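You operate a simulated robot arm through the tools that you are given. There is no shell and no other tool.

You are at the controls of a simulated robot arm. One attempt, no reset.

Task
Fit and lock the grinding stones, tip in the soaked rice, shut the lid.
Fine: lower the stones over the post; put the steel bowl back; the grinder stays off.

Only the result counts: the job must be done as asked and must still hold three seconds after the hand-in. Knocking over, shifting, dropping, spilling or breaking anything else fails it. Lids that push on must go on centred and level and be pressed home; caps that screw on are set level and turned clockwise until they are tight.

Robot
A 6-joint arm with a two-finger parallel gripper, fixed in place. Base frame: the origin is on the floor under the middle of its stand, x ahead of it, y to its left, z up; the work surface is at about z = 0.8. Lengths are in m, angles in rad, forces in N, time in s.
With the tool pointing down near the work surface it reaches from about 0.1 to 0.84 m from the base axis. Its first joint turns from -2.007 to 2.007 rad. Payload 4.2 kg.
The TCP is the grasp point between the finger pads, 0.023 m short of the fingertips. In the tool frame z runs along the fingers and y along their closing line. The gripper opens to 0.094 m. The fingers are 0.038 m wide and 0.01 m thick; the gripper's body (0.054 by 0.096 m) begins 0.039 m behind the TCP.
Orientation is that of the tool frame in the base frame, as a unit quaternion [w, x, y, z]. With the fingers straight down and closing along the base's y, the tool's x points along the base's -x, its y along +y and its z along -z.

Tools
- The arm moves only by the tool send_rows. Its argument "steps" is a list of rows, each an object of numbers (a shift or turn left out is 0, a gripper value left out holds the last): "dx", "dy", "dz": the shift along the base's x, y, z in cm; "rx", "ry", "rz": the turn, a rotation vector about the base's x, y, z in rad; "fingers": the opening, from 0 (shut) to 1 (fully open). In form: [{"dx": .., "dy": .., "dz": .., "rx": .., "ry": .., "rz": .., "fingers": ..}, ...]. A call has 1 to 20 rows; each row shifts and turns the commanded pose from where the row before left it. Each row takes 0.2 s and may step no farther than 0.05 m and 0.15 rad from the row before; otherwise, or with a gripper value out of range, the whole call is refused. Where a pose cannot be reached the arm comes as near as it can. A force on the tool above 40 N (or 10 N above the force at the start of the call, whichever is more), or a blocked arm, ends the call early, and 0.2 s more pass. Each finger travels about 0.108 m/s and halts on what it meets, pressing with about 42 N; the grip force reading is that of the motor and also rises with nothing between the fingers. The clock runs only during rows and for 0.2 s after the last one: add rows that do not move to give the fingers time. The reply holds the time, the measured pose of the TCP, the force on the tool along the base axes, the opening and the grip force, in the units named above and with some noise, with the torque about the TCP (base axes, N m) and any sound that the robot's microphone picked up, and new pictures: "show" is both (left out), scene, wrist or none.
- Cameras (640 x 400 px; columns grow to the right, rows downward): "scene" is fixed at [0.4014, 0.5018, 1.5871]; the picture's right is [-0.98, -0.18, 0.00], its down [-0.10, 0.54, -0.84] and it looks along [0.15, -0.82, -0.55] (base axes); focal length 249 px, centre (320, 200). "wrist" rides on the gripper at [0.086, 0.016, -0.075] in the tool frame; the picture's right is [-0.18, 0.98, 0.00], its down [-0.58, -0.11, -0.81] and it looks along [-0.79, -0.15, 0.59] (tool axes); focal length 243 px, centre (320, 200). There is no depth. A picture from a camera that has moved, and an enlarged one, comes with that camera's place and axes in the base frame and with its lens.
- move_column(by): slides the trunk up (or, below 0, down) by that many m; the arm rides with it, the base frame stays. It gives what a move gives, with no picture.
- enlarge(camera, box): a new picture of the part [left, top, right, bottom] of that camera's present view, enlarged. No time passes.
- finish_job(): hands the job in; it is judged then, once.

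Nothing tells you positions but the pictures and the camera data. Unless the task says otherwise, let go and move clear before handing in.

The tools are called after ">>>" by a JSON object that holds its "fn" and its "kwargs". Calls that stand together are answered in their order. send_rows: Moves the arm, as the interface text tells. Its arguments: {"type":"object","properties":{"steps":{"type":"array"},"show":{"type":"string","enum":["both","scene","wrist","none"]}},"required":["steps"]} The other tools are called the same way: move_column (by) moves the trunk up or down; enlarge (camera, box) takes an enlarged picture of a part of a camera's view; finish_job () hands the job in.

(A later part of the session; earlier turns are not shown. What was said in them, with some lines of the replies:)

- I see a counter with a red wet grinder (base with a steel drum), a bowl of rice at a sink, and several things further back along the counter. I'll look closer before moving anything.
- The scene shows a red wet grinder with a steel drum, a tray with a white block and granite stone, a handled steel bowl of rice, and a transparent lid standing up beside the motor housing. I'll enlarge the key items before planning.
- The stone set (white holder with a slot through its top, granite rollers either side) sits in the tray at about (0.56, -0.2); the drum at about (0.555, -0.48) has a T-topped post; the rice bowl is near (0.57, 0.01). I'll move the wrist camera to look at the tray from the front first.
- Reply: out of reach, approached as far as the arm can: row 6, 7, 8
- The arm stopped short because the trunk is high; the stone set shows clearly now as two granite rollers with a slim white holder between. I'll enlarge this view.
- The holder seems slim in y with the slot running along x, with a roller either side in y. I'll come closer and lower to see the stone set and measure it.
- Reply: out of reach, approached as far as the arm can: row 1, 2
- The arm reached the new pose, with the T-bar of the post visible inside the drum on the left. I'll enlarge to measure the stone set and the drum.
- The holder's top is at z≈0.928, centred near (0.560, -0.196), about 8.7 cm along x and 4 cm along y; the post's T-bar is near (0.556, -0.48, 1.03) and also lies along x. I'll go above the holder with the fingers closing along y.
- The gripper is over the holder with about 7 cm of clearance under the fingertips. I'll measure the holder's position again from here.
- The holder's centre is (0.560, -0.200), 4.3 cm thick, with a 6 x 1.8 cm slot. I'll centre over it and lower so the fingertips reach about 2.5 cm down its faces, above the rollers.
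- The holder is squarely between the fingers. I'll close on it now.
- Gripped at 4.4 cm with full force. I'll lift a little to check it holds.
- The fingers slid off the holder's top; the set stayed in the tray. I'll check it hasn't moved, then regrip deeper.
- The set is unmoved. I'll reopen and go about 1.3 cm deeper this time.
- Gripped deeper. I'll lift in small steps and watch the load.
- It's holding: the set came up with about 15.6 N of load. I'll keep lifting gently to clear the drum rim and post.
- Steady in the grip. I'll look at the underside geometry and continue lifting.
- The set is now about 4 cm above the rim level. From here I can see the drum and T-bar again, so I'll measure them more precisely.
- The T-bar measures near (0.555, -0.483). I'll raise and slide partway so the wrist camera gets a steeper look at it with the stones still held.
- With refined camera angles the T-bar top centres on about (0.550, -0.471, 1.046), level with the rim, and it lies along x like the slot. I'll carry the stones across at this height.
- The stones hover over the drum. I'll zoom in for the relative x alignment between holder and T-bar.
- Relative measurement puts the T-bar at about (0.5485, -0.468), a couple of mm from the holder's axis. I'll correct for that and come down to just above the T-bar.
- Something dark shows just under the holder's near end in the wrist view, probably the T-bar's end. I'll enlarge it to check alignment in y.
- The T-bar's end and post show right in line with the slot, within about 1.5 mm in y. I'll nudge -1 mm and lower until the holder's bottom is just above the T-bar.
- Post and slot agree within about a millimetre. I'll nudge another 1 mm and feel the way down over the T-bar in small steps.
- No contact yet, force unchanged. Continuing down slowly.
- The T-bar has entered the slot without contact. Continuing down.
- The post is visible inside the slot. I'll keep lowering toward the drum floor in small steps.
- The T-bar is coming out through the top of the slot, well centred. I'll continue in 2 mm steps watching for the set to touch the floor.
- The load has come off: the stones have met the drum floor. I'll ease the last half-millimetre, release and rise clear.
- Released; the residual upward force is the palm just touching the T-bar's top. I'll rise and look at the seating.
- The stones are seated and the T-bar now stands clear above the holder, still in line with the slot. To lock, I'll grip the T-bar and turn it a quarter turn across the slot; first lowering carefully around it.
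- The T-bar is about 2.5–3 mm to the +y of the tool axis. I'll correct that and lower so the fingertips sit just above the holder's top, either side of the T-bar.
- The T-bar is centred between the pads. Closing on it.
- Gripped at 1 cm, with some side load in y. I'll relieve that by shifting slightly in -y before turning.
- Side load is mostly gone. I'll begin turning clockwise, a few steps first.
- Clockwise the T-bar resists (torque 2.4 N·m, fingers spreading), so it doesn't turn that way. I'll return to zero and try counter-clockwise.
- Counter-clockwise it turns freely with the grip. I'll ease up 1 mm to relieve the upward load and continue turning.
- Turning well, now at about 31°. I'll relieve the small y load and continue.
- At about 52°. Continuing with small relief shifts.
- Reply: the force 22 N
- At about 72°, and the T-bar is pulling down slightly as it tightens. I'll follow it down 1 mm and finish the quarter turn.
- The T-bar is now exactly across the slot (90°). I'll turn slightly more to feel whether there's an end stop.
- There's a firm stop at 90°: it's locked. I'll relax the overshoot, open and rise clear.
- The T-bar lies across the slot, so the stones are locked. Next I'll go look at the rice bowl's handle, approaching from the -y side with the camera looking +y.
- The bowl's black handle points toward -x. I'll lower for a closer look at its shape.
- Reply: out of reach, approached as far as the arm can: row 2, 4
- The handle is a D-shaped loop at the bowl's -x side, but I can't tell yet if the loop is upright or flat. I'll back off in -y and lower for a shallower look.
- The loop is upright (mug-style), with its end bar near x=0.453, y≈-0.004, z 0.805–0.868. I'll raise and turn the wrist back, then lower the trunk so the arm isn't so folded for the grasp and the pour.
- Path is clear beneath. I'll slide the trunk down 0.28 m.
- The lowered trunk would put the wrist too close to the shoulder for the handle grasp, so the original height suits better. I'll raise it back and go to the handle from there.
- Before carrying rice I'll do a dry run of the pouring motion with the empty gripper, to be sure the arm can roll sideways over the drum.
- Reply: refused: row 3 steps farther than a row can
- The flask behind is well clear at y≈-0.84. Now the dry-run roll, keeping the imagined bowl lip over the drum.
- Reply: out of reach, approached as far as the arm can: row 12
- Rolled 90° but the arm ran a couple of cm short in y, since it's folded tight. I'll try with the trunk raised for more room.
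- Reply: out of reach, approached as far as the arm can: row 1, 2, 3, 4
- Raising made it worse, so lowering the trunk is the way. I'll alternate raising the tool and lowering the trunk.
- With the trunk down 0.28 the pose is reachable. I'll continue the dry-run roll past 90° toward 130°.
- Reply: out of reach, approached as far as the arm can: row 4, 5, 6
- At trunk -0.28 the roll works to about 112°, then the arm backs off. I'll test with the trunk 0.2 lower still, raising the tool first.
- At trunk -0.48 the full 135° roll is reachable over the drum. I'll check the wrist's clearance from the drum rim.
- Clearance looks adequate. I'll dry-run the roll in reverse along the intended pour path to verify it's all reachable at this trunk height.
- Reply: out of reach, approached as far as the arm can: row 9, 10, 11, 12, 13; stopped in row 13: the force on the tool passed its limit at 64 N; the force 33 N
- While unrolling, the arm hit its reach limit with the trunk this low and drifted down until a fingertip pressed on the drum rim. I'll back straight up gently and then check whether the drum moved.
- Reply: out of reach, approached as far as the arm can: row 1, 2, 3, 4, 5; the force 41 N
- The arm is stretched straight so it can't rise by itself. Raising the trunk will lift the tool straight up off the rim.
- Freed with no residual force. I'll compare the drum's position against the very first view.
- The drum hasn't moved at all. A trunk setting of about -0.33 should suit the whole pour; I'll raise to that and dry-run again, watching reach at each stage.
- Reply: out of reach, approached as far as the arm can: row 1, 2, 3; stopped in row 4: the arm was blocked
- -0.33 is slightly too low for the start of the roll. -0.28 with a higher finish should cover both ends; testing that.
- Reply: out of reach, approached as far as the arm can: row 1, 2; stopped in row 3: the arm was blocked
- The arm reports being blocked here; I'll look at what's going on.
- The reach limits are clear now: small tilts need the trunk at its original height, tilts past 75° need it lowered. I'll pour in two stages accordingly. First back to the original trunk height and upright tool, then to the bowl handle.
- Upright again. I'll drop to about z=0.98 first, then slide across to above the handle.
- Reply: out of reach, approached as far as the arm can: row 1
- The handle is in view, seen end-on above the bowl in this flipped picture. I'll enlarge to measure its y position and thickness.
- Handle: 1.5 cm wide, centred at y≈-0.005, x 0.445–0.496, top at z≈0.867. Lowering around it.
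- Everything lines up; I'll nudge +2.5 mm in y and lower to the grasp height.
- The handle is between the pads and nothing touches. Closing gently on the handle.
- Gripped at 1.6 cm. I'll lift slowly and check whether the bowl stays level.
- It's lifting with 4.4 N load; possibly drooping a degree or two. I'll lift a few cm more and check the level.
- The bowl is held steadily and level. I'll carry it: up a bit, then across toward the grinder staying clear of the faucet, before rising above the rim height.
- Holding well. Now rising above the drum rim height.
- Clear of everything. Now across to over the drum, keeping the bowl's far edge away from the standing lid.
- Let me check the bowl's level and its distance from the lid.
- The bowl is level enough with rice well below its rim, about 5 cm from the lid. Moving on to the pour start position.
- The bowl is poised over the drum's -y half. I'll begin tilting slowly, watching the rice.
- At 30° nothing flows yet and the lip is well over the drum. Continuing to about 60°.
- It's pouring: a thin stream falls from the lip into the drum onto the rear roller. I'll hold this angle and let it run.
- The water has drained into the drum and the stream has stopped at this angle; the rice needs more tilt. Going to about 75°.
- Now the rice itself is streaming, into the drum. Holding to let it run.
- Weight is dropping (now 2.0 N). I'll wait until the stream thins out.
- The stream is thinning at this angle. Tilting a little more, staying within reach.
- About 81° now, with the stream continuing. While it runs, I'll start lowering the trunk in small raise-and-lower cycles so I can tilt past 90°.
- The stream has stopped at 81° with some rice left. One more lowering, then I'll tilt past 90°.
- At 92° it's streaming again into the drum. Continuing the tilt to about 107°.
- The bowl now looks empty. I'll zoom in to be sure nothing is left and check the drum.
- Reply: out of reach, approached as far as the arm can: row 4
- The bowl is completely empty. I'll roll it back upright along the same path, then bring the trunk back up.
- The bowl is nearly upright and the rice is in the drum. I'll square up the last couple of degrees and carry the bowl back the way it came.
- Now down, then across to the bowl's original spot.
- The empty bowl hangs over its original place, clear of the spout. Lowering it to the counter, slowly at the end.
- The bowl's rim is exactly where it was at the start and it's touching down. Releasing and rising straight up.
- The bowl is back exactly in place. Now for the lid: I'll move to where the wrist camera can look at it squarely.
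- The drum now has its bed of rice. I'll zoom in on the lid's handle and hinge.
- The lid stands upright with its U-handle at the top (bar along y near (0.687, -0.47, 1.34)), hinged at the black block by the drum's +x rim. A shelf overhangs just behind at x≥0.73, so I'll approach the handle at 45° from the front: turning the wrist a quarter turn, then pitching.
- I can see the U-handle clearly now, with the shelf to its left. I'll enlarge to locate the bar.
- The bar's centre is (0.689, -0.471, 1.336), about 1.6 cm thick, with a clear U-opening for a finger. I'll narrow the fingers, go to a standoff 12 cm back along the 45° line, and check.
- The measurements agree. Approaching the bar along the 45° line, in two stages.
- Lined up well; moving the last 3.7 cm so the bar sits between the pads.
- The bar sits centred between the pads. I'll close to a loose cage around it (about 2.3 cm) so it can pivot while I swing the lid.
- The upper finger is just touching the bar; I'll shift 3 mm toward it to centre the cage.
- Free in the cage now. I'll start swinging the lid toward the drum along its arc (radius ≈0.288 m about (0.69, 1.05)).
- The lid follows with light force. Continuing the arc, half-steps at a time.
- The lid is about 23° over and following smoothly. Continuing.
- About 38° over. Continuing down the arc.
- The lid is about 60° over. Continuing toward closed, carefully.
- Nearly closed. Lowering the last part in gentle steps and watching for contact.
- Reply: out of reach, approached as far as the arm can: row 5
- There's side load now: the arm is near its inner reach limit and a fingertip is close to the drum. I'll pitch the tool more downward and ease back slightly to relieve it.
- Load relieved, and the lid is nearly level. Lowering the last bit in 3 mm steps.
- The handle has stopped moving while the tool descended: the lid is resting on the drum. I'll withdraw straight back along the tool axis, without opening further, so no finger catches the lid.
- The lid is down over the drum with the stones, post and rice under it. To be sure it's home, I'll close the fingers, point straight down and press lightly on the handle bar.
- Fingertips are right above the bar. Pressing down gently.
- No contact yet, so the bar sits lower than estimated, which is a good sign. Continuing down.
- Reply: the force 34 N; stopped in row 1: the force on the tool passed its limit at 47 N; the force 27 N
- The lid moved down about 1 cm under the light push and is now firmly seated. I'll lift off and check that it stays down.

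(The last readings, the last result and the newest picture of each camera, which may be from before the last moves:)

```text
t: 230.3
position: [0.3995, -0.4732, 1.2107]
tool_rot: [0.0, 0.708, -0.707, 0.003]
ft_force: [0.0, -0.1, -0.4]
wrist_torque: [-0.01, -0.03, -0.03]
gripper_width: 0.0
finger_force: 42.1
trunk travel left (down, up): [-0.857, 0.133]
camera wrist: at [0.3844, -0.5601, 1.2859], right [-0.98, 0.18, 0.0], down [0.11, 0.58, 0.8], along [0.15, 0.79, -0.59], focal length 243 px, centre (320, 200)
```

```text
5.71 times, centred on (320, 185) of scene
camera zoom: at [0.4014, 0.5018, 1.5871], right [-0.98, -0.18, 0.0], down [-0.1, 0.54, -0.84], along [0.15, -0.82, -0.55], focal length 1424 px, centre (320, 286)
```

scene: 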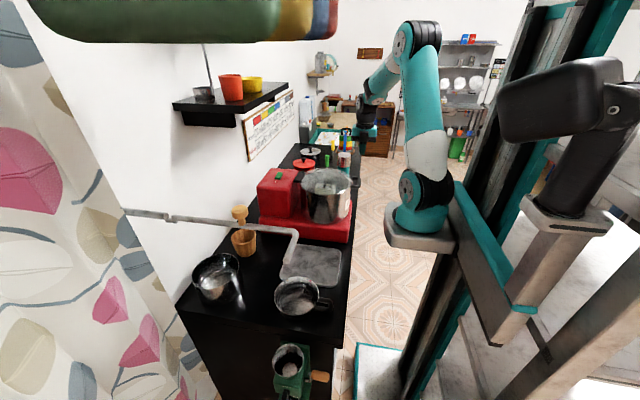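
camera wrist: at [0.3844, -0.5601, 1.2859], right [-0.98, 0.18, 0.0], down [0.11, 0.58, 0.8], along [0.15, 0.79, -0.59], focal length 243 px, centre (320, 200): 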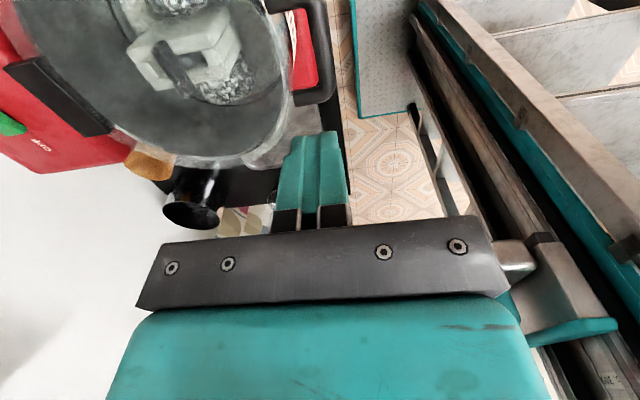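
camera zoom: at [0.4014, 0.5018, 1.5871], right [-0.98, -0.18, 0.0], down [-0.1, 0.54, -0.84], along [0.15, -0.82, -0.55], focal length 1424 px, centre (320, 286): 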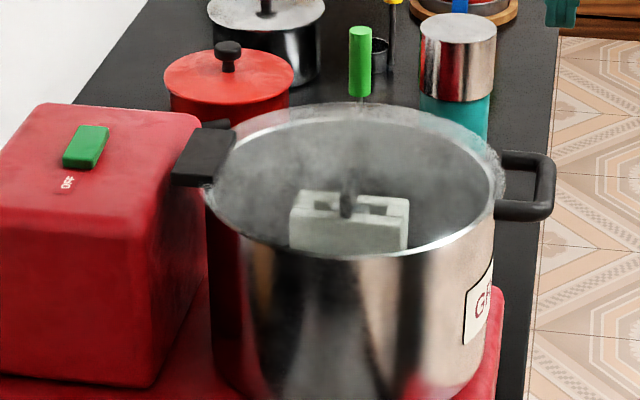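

The lid stays closed and level. I'll move the arm well clear and do a final check of everything against the first pictures.

>>> {"fn": "send_rows", "kwargs": {"steps": [{"dz": 3, "dx": 0.5, "fingers": 0.5}, {"dz": 4, "dx": 0.5}, {"dz": 4, "dx": 0.5}, {"dz": 4, "dy": 0.5}, {"dz": 2}, {"dz": 0}], "show": "both"}}

>>> {"fn": "enlarge", "kwargs": {"camera": "scene", "box": [280, 160, 360, 210]}}

>>> {"fn": "enlarge", "kwargs": {"camera": "scene", "box": [170, 150, 370, 275]}}

>>> {"fn": "enlarge", "kwargs": {"camera": "scene", "box": [170, 220, 370, 345]}}

>>> {"fn": "enlarge", "kwargs": {"camera": "wrist", "box": [80, 0, 400, 180]}}

```text
t: 231.7
position: [0.4148, -0.4659, 1.3797]
tool_rot: [0.0, 0.708, -0.707, 0.002]
ft_force: [-0.4, -0.5, -0.3]
wrist_torque: [0.02, 0.0, 0.01]
gripper_width: 0.0469
finger_force: 0.0
trunk travel left (down, up): [-0.857, 0.133]
camera wrist: at [0.3987, -0.5519, 1.4551], right [-0.98, 0.18, 0.0], down [0.11, 0.58, 0.8], along [0.15, 0.79, -0.59], focal length 243 px, centre (320, 200)
```

scene: 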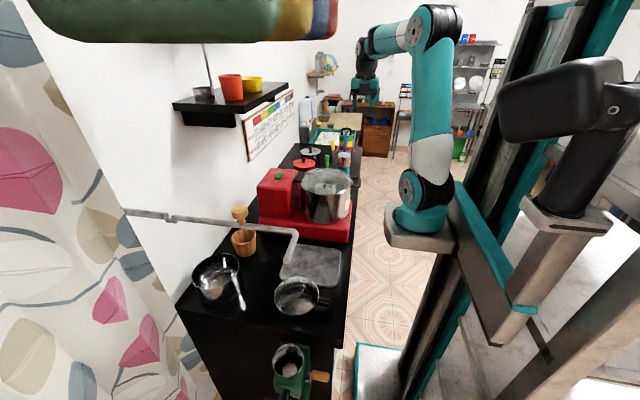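
wrist: 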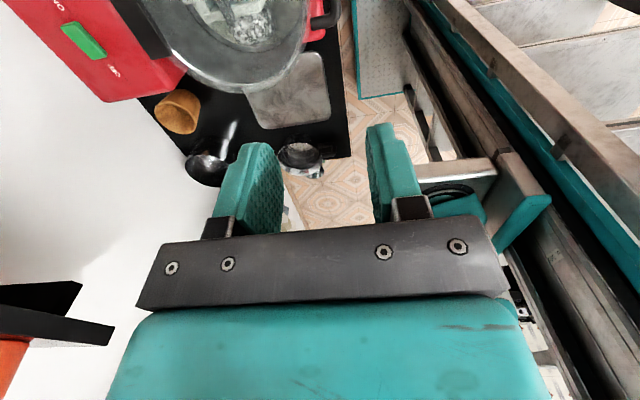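

```text
8.00 times, centred on (320, 185) of scene
camera zoom: at [0.4014, 0.5018, 1.5871], right [-0.98, -0.18, 0.0], down [-0.1, 0.54, -0.84], along [0.15, -0.82, -0.55], focal length 1994 px, centre (320, 320)
```

zoom: 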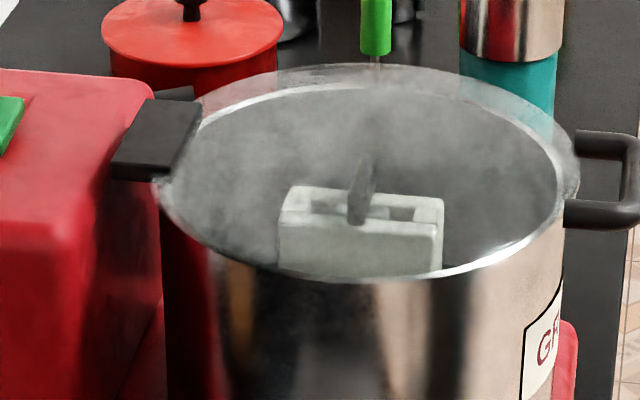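

```text
3.20 times, centred on (270, 212) of scene
camera zoom: at [0.4014, 0.5018, 1.5871], right [-0.98, -0.18, 0.0], down [-0.1, 0.54, -0.84], along [0.15, -0.82, -0.55], focal length 797 px, centre (480, 160)
```

zoom: 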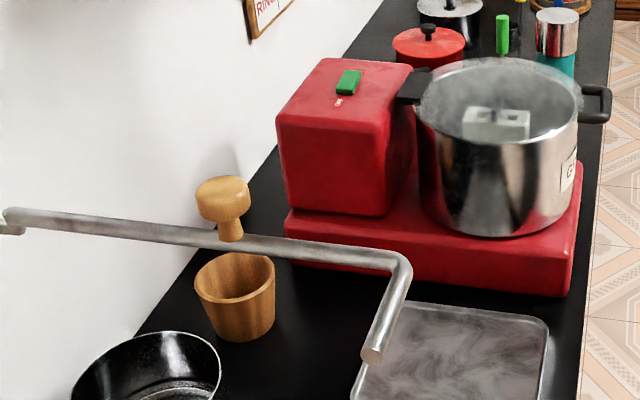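

```text
3.20 times, centred on (270, 282) of scene
camera zoom: at [0.4014, 0.5018, 1.5871], right [-0.98, -0.18, 0.0], down [-0.1, 0.54, -0.84], along [0.15, -0.82, -0.55], focal length 797 px, centre (480, -64)
```

zoom: 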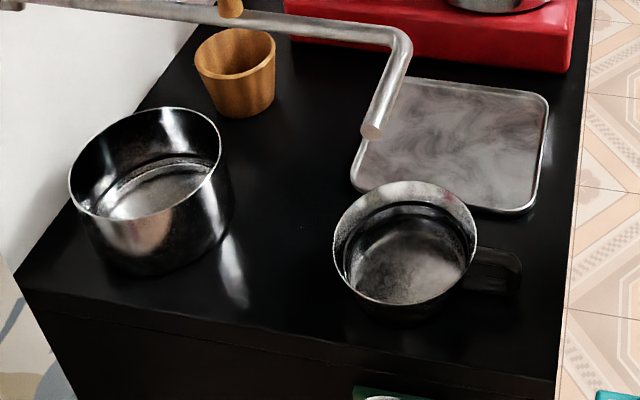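

```text
2.00 times, centred on (240, 90) of wrist
camera zoom: at [0.3987, -0.5519, 1.4551], right [-0.98, 0.18, 0.0], down [0.11, 0.58, 0.8], along [0.15, 0.79, -0.59], focal length 485 px, centre (480, 420)
```

zoom: 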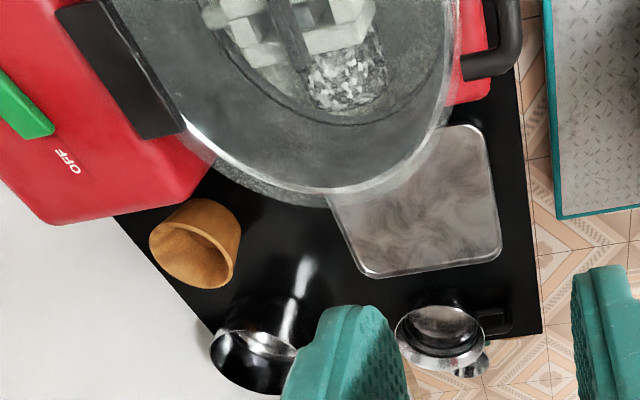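

The stones are seated and the T-bar lies across the slot, locking them. The rice is in the drum and the lid is shut and level. The steel bowl is back in its place, the switch still reads OFF, and the drum and everything else sit where they started. The arm is clear, so I'm handing in.

>>> {"fn": "finish_job", "kwargs": {}}

```text
The job is handed in.
```

I've handed the job in. The stones are fitted and locked, the soaked rice is in the drum, and the lid is shut.

- **Stones:** I lowered the set over the post until both rollers sat on the drum floor. I then turned the T-bar a quarter turn counter-clockwise until it met a firm stop, so it lies across the slot.
- **Rice:** I poured the water and rice into the drum and saw none land outside it. The bowl looked completely empty afterwards.
- **Bowl:** It is back in its starting spot; its position matched the first pictures.
- **Lid:** I swung it down by its handle. It came to rest about 1 cm high, so I pressed it until it stopped firmly, and it stayed down when I let go.
- **Grinder:** I never touched the switch. It still reads OFF.

**Slip and contact:**
- My first grip on the stones slipped off, and they stayed in the tray.
- While testing the pour with an empty gripper, a fingertip pressed on the drum rim at up to 64 N. The drum had not moved when I checked it afterwards.

In the last pictures everything else looked as it did at the start.
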